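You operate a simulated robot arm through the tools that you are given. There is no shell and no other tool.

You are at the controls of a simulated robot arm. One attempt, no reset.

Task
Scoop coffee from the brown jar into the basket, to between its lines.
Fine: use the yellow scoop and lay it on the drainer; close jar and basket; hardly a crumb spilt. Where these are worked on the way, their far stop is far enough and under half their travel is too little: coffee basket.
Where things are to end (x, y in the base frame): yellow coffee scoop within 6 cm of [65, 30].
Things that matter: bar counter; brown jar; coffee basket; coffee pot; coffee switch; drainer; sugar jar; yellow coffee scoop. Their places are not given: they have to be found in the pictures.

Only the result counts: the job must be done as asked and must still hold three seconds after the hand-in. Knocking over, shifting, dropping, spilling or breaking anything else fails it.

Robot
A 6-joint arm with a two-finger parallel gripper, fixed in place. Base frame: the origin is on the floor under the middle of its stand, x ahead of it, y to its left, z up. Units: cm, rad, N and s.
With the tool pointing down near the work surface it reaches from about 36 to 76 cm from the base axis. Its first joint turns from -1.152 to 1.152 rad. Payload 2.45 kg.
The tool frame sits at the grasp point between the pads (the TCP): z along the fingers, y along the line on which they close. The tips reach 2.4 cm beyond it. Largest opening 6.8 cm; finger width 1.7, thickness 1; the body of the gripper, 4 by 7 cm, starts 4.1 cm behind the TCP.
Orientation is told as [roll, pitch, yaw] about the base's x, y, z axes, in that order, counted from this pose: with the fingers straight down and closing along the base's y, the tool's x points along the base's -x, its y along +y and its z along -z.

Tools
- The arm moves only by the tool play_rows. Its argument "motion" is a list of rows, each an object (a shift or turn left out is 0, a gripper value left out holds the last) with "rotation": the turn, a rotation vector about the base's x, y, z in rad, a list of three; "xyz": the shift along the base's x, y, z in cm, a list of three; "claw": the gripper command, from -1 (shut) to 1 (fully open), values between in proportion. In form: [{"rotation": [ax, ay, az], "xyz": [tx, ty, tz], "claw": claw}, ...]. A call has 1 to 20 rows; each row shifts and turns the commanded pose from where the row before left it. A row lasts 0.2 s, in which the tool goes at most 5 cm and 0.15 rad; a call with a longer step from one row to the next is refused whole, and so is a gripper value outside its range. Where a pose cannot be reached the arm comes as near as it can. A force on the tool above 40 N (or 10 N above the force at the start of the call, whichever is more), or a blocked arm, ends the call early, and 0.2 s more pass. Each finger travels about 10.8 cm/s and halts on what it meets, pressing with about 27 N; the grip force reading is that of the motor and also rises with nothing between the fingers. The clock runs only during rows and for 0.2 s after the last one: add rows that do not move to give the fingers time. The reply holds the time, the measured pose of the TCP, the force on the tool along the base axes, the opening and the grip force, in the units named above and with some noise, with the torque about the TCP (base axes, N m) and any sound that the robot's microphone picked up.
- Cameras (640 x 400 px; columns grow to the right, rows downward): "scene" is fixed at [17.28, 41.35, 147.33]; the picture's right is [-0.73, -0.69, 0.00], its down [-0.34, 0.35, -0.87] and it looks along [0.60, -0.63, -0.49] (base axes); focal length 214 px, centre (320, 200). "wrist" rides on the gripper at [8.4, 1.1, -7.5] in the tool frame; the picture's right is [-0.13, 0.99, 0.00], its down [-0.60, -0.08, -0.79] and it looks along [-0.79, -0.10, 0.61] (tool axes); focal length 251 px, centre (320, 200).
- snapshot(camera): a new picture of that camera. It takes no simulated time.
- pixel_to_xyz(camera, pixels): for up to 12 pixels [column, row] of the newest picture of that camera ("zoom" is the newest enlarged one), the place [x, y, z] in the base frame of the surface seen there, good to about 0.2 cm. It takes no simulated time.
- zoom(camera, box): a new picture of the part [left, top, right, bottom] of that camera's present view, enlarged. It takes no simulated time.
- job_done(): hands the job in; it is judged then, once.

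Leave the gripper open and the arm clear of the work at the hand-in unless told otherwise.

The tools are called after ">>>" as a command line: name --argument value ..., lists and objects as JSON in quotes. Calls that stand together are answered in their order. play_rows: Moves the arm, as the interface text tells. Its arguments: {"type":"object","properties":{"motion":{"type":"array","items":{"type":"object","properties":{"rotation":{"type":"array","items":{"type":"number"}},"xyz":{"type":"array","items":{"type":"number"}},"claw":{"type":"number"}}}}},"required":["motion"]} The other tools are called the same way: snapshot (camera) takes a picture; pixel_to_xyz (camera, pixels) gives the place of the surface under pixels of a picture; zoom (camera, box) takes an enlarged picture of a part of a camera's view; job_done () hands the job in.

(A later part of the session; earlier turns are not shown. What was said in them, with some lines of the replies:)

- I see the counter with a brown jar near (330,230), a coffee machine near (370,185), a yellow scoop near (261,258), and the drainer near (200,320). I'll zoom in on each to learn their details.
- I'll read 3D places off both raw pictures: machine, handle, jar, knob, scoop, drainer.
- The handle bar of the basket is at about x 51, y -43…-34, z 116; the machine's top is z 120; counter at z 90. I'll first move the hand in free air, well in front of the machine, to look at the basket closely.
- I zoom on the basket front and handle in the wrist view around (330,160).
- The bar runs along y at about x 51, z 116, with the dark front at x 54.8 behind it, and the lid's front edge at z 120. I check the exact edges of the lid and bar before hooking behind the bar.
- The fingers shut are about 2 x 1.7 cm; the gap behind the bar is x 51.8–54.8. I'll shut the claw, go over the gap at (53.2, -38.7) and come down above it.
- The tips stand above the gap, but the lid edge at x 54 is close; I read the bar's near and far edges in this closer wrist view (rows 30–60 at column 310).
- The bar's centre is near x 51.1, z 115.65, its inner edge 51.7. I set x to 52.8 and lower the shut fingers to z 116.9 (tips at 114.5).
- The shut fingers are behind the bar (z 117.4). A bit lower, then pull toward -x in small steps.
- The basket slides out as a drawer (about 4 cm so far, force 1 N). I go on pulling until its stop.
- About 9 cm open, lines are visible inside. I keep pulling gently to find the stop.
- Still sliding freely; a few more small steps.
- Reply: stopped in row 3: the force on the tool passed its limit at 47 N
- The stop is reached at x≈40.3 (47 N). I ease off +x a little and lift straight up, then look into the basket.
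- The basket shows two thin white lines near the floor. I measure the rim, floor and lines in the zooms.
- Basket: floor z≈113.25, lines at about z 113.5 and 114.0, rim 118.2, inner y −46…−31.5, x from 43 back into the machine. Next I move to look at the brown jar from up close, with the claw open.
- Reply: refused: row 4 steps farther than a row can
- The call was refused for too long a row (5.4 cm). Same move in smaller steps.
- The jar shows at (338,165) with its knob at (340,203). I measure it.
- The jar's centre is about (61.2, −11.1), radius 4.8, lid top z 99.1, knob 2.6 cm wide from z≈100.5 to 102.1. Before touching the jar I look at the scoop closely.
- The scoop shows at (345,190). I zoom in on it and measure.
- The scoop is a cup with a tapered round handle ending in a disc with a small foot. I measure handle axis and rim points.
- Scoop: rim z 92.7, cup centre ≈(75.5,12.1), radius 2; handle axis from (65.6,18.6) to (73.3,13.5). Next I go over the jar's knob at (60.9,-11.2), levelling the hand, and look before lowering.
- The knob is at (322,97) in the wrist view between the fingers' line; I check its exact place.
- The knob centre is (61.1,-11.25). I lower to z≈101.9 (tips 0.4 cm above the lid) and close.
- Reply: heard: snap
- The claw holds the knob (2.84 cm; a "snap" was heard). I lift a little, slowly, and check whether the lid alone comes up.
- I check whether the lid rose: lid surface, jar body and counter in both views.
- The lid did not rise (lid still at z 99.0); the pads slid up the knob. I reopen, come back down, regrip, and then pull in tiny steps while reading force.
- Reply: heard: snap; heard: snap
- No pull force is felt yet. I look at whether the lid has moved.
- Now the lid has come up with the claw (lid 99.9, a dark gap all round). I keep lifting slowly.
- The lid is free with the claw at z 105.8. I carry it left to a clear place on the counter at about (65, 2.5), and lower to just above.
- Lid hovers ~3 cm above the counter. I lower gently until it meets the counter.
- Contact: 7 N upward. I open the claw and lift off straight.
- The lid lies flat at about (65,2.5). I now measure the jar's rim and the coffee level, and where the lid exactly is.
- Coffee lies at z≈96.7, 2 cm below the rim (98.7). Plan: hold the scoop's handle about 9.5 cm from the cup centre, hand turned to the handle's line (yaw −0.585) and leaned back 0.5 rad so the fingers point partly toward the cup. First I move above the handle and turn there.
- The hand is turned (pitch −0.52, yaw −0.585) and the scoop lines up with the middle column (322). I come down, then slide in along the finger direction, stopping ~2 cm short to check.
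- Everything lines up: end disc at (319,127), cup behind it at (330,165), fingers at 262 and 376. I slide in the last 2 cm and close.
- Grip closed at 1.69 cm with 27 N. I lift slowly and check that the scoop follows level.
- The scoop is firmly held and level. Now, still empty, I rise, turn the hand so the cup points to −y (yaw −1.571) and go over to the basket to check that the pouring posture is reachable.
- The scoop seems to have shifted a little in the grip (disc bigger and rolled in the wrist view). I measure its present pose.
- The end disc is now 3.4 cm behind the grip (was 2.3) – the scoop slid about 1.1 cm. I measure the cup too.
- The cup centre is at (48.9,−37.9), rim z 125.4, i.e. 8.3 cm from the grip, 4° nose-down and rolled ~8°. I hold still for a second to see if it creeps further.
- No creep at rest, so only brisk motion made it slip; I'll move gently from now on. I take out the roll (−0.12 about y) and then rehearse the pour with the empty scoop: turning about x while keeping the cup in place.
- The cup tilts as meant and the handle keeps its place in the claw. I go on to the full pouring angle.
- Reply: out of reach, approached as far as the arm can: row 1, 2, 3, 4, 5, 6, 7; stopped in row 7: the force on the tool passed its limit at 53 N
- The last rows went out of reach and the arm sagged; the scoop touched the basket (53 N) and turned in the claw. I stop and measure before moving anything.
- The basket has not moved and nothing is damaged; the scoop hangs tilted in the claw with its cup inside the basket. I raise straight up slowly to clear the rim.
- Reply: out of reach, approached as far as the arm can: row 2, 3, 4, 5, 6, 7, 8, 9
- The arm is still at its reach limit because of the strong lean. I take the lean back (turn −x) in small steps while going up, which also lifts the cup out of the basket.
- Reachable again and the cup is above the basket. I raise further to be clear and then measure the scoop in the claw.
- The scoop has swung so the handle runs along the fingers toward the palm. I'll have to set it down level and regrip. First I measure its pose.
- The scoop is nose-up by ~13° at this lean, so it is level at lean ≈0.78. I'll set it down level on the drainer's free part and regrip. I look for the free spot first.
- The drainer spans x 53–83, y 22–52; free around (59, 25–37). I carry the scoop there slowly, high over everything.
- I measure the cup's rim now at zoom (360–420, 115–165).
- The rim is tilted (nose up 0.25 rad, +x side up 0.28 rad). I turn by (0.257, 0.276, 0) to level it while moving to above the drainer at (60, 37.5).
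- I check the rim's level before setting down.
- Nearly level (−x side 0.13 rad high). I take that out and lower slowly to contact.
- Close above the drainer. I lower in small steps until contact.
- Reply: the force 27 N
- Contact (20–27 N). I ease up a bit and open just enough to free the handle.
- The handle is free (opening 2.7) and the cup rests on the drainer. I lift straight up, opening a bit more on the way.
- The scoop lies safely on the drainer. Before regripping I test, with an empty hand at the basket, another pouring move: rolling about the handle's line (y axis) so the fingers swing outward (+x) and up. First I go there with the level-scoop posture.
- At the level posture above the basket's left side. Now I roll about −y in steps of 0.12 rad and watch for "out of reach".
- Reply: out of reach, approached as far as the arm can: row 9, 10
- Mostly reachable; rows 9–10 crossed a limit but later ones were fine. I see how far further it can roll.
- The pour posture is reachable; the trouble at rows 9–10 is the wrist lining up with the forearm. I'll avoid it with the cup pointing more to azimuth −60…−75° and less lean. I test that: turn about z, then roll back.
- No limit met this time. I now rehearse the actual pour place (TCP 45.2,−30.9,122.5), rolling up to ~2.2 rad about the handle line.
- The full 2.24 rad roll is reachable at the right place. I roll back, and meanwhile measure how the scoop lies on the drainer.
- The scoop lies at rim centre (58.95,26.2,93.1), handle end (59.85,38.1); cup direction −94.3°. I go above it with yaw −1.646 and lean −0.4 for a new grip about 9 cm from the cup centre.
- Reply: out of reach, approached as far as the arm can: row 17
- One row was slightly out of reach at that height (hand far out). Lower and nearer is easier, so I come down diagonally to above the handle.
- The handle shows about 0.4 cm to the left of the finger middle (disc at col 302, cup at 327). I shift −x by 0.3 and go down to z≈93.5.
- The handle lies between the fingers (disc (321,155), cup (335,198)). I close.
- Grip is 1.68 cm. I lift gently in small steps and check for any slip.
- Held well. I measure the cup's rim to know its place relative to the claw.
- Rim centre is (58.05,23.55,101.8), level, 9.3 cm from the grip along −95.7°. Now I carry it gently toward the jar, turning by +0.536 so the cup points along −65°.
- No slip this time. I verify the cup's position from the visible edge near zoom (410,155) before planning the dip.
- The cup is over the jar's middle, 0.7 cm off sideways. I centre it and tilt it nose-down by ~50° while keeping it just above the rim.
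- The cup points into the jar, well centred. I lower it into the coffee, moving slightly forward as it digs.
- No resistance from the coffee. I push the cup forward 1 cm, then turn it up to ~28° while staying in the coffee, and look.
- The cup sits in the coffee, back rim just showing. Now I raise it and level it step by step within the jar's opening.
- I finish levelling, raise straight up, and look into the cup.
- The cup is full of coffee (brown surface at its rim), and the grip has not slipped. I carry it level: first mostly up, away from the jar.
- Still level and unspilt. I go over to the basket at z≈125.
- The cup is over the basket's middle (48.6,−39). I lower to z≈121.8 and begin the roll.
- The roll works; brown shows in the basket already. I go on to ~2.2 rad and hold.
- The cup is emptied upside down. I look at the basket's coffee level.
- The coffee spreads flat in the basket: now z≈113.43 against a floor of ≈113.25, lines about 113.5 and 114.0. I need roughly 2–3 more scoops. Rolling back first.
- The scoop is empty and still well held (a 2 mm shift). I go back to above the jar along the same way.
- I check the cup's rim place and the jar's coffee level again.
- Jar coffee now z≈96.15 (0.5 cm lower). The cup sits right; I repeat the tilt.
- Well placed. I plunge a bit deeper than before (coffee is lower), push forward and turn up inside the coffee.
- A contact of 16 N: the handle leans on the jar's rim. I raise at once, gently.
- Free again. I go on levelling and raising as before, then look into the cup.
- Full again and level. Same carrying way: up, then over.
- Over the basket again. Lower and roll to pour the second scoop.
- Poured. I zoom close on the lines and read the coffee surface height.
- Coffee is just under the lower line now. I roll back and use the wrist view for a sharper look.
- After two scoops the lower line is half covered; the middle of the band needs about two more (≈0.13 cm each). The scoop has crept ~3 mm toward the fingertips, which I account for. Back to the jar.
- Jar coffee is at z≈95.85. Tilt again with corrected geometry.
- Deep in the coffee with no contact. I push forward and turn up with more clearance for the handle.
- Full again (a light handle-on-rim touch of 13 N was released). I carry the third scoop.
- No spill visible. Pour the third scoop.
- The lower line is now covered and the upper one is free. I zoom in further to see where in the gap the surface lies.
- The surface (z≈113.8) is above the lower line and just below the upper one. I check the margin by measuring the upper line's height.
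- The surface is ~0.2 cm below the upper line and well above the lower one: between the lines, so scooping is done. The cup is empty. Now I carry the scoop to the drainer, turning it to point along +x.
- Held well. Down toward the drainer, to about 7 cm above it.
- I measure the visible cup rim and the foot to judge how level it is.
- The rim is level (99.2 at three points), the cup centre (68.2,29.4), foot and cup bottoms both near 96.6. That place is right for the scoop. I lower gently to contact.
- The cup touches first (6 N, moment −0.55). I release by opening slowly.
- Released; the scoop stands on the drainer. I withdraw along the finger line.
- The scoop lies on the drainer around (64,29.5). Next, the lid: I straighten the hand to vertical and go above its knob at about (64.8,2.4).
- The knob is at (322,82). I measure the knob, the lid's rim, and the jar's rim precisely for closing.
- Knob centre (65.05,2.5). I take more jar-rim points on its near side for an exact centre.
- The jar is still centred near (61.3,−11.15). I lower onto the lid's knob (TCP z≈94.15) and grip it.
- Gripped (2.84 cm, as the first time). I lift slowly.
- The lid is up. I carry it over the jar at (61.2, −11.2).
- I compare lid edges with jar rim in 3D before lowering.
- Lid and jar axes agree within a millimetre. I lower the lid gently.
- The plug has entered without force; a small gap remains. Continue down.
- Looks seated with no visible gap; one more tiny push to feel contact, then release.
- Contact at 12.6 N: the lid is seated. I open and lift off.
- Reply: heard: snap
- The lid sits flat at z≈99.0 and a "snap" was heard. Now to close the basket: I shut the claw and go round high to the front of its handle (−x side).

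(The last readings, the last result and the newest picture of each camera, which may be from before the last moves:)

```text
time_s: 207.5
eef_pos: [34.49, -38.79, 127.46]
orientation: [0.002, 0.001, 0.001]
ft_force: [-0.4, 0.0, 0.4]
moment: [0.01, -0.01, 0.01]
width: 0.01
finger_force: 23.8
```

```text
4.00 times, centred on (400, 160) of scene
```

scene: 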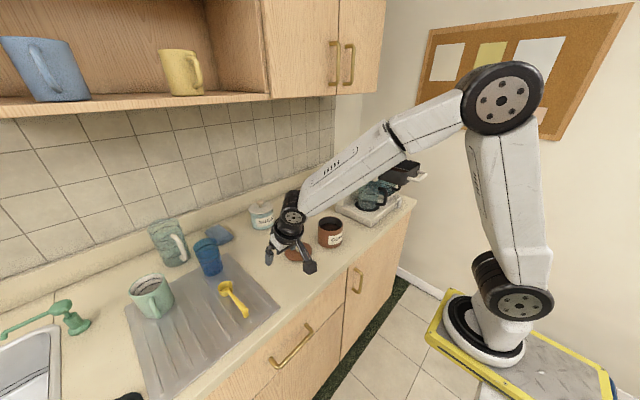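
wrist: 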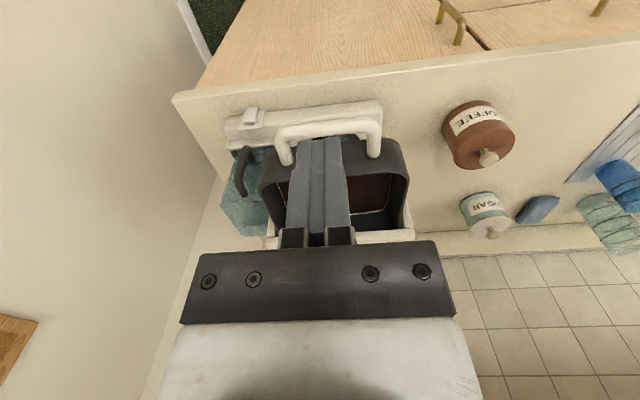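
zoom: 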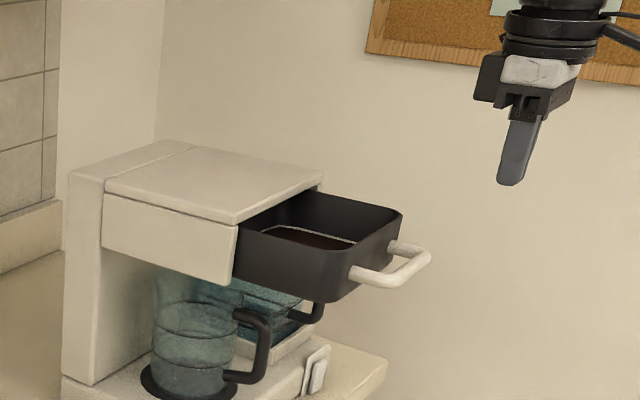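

The view shows the basket, coffee below the upper line, and the handle. I read the bar's exact place.

>>> pixel_to_xyz --camera "zoom" --pixels '[[425, 255], [428, 258], [400, 275], [410, 250], [380, 272], [360, 272]]'

>>> pixel_to_xyz --camera "wrist" --pixels '[[300, 130], [350, 126], [365, 124], [285, 132], [375, 125], [290, 155]]'

>>> zoom --camera "scene" --box '[385, 160, 417, 182]'

```text
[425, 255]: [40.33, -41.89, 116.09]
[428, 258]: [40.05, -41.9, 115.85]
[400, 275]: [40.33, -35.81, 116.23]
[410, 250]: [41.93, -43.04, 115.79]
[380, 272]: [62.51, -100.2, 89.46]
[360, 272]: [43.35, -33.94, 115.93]
```

```text
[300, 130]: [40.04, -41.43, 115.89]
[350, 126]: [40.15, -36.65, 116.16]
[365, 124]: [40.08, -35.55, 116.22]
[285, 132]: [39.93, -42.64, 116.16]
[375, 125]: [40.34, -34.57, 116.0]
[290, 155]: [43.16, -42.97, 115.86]
```

```text
16.00 times, centred on (401, 171) of scene
```

zoom: 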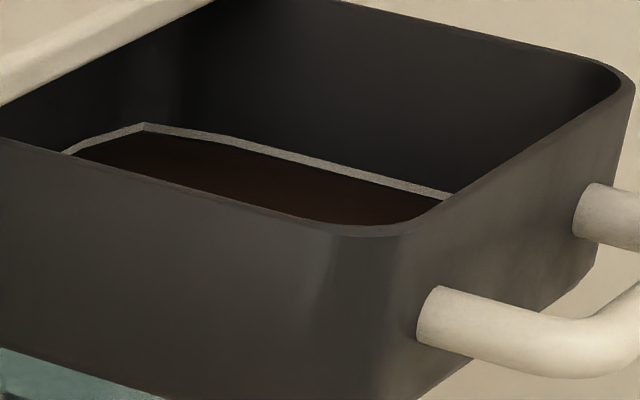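

The bar's front is at x 39.9 (11 cm open). I lower in front of it, to z≈116.9, then push slowly along +x.

>>> play_rows --motion '[{"xyz": [0, 0.05, -3]}, {"xyz": [0, 0, -3]}, {"xyz": [0, 0, -3]}, {"xyz": [0, 0, -1.5]}, {"xyz": [1, 0, 0]}, {"xyz": [1, 0, 0]}, {"xyz": [1, 0, 0]}, {"xyz": [0.6, 0, 0]}, {"xyz": [0.3, 0, 0]}, {"xyz": [0, 0, 0]}]'

>>> zoom --camera "scene" --box '[350, 110, 450, 210]'

>>> snapshot --camera "wrist"

```text
time_s: 209.7
eef_pos: [38.38, -38.79, 116.85]
orientation: [0.001, 0.001, 0.002]
ft_force: [-0.4, 0.0, -0.1]
moment: [0.02, 0.04, 0.01]
width: 0.01
finger_force: 24.1
```

```text
4.00 times, centred on (400, 160) of scene
```

zoom: 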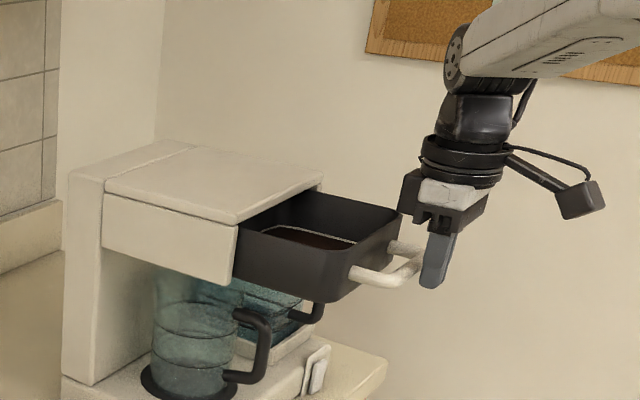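

```text
taken
```

wrist: 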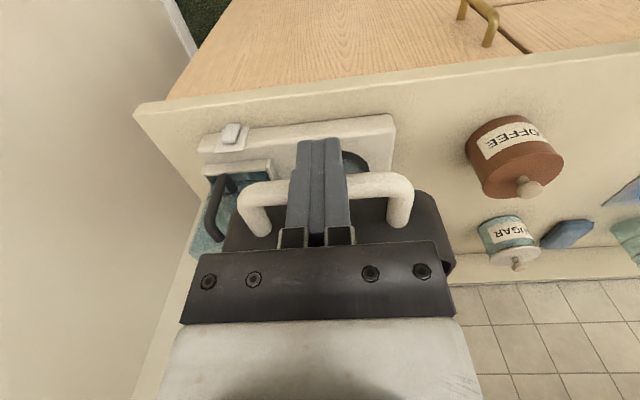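

The shut fingers stand just before the bar. I push in slowly.

>>> play_rows --motion '[{"xyz": [0.3, 0, 0]}, {"xyz": [0.4, 0, 0]}, {"xyz": [0.5, 0, 0]}, {"xyz": [0.6, 0, 0]}, {"xyz": [0.6, 0, 0]}, {"xyz": [0.6, 0, 0]}, {"xyz": [0.6, 0, 0]}, {"xyz": [0.6, 0, 0]}, {"xyz": [0.6, 0, 0]}, {"xyz": [0.6, 0, 0]}, {"xyz": [0.6, 0, 0]}, {"xyz": [0.6, 0, 0]}, {"xyz": [0.6, 0, 0]}, {"xyz": [0.6, 0, 0]}, {"xyz": [0.5, 0, 0]}, {"xyz": [0.4, 0, 0]}, {"xyz": [0, 0, 0]}]'

>>> zoom --camera "scene" --box '[350, 110, 450, 210]'

```text
time_s: 213.3
eef_pos: [46.99, -38.82, 117.04]
orientation: [0.001, 0.0, 0.003]
ft_force: [0.4, 0.2, 0.7]
moment: [0.0, -0.03, -0.02]
width: 0.0
finger_force: 23.5
```

```text
4.00 times, centred on (400, 160) of scene
```

zoom: 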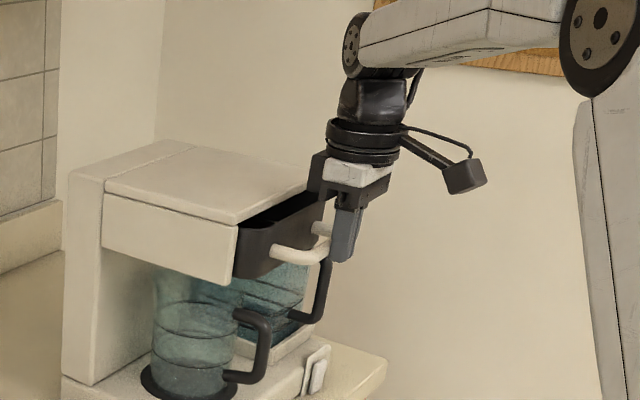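

Nearly in; the last ~3 cm gently, watching for the stop.

>>> play_rows --motion '[{"xyz": [0.4, 0, 0]}, {"xyz": [0.5, 0, 0]}, {"xyz": [0.5, 0, 0]}, {"xyz": [0.5, 0, 0]}, {"xyz": [0.3, 0, 0]}, {"xyz": [0.3, 0, 0]}, {"xyz": [0.2, 0, 0]}, {"xyz": [0, 0, 0]}]'

>>> zoom --camera "scene" --box '[350, 110, 450, 210]'

```text
time_s: 215.1
eef_pos: [49.57, -38.66, 116.86]
orientation: [0.003, 0.0, 0.002]
ft_force: [-0.5, -0.3, -0.1]
moment: [0.02, 0.01, -0.01]
width: 0.0
finger_force: 23.4
```

```text
4.00 times, centred on (400, 160) of scene
```

zoom: 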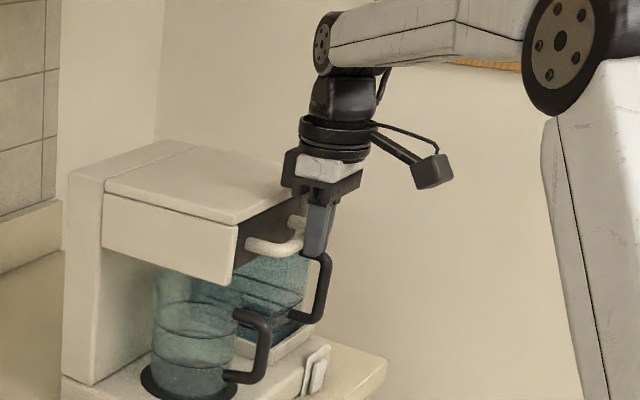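

>>> play_rows --motion '[{"xyz": [0.2, 0, 0]}, {"xyz": [0.2, 0, 0]}, {"xyz": [0, 0, 0]}]'

>>> play_rows --motion '[{"xyz": [0.2, 0, 0]}, {"xyz": [0.15, 0, 0]}, {"xyz": [0, 0, 0]}]'

>>> zoom --camera "scene" --box '[350, 120, 430, 200]'

```text
time_s: 215.9
eef_pos: [49.85, -38.76, 116.85]
orientation: [0.004, 0.006, -0.002]
ft_force: [-24.6, 6.8, 1.8]
moment: [0.21, 0.29, 0.08]
width: 0.02
finger_force: 23.5
```

```text
time_s: 216.4
eef_pos: [49.8, -38.9, 116.75]
orientation: [0.006, 0.013, -0.003]
ft_force: [-8.7, 2.2, 2.9]
moment: [0.11, 0.1, 0.02]
width: 0.0
finger_force: 24.2
stopped in row 2: the force on the tool passed its limit at 42 N (the readings are from after the stop); the commanded pose is now the measured one
```

```text
5.00 times, centred on (390, 160) of scene
```

zoom: 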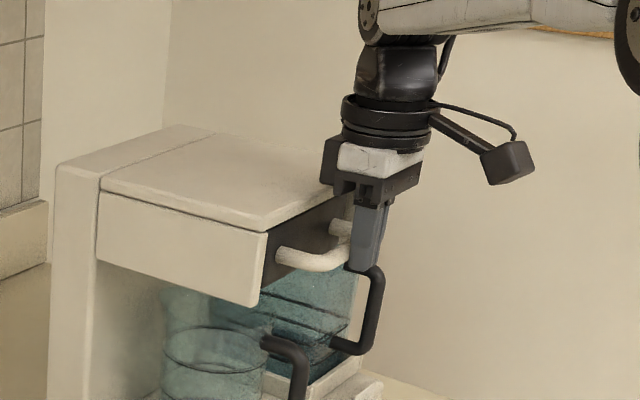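

The closed stop is reached. I back off, rise and open the claw away from everything.

>>> play_rows --motion '[{"xyz": [-0.5, 0, 0]}, {"xyz": [-1.5, 0, 0]}, {"xyz": [-2, 0, 0.5]}, {"xyz": [-2, 0, 2]}, {"xyz": [-2, 0.5, 3.5]}, {"xyz": [-1.5, 1, 4]}, {"xyz": [-1, 2, 4]}, {"xyz": [0, 3, 2], "claw": 1}, {"xyz": [0, 4, 0]}, {"xyz": [0, 4, 0]}, {"xyz": [0, 0, 0]}]'

>>> snapshot --camera "scene"

>>> zoom --camera "scene" --box '[330, 140, 420, 220]'

>>> snapshot --camera "wrist"

```text
time_s: 218.8
eef_pos: [39.6, -24.28, 132.71]
orientation: [0.004, 0.01, -0.002]
ft_force: [0.8, -1.1, 0.0]
moment: [-0.02, -0.01, 0.04]
width: 6.76
finger_force: 0.1
```

```text
taken
```

scene: 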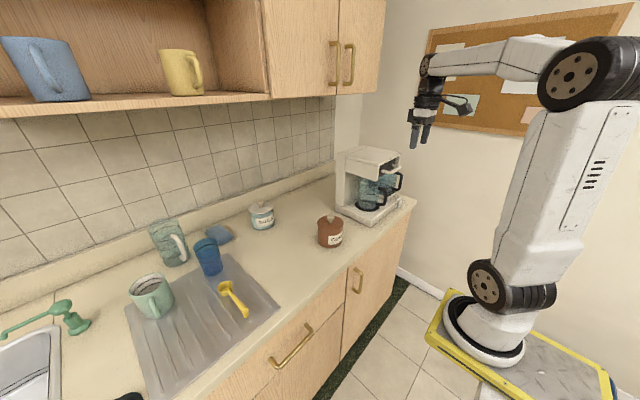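

```text
5.00 times, centred on (375, 180) of scene
```

zoom: 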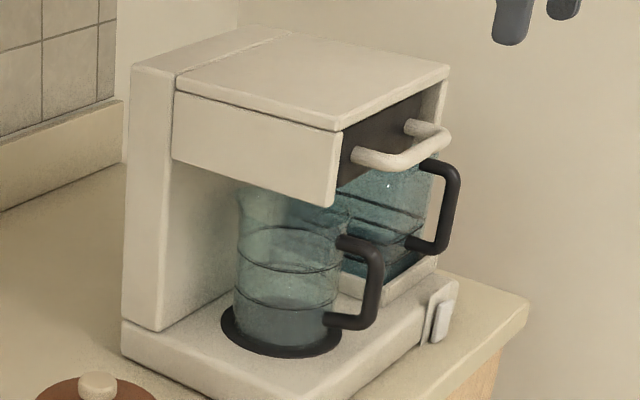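

```text
taken
```

wrist: 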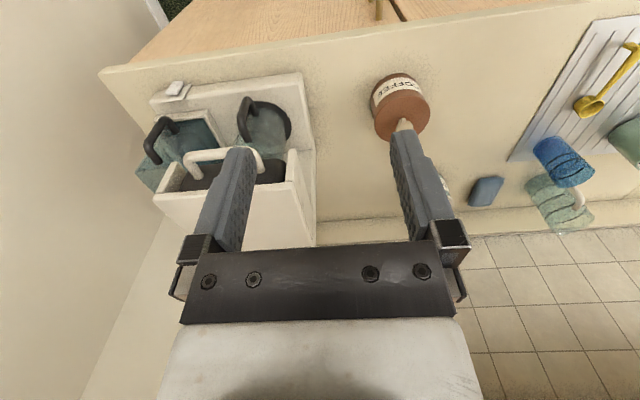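

The machine looks just as at the start with the basket shut. I verify the basket's front, the scoop's place, the jar, and look for crumbs on counter and floor.

>>> pixel_to_xyz --camera "zoom" --pixels '[[390, 110], [360, 125], [420, 95], [385, 157], [440, 135], [410, 160]]'

>>> zoom --camera "scene" --box '[205, 265, 265, 325]'

>>> pixel_to_xyz --camera "zoom" --pixels '[[125, 120], [200, 130], [160, 100], [160, 160], [240, 220], [290, 290], [300, 320], [260, 250]]'

>>> zoom --camera "scene" --box '[280, 180, 420, 290]'

>>> zoom --camera "scene" --box '[300, 200, 360, 260]'

```text
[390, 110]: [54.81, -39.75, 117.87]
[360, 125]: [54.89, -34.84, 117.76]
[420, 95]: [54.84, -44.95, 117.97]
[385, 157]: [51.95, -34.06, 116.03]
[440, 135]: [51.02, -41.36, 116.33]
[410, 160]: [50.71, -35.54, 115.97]
```

```text
6.67 times, centred on (235, 295) of scene
```

zoom: 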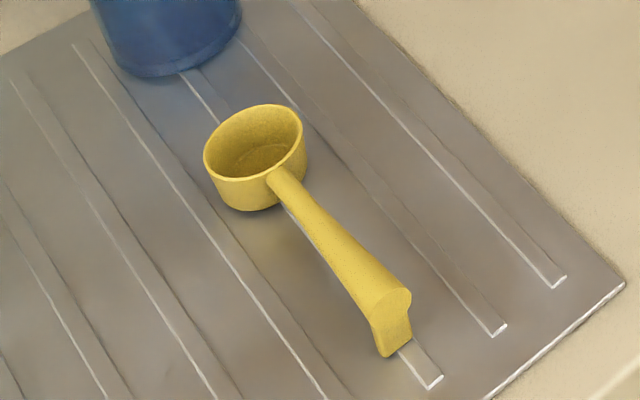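

```text
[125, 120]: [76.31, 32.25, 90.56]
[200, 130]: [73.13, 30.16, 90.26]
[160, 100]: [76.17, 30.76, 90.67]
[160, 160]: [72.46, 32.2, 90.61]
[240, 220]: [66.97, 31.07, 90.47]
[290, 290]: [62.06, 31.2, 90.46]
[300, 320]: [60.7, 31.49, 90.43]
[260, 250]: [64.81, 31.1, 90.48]
```

```text
3.64 times, centred on (350, 235) of scene
```

zoom: 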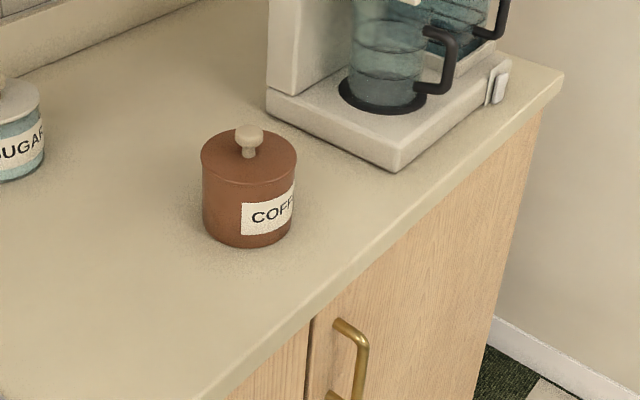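

```text
6.67 times, centred on (330, 230) of scene
```

zoom: 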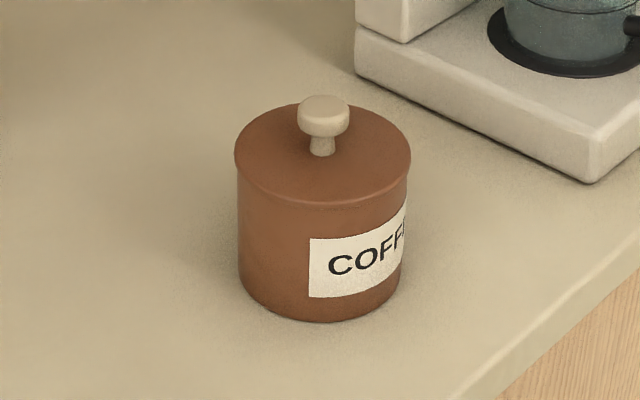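

Everything checks out: the basket front is back at x 54.8 with the bar at 50.7, as at the start. The lid is seated on the jar and the scoop is on the drainer around (64,29.4). No crumbs show anywhere, the claw is open and the arm is clear. I hand the job in.

>>> job_done

```text
The job is handed in.
```

I scooped three cupfuls of coffee from the brown jar into the basket and handed the job in. I have no verdict on it yet.

- **Coffee level:** the surface stood at about z 113.8, between the lower line (about 113.5) and the upper line (about 114.0). I measured this before closing the basket and could not see inside afterwards.
- **Basket:** pulled out to its far stop earlier, then pushed back to its closed stop. Its front and handle read the same positions as at the start.
- **Jar:** the lid is back on and sits level; I heard a snap when I let go of it.
- **Scoop:** it lies on the drainer with the cup centre near (68, 29.4) and the handle pointing toward the robot. The middle of the scoop is about 3 cm from [65, 30].
- **Spills:** I saw no crumbs on the counter or around the coffee machine.
- **Contacts along the way:**
  - While rehearsing the pour with the empty scoop, the arm went out of reach. The scoop struck the basket at 53 N, so I put it down on the drainer and gripped it again.
  - The handle also rested on the jar's rim twice, at 13 to 16 N.
  - I saw no damage and nothing out of place after these.

The claw is open and the arm is clear of the work.
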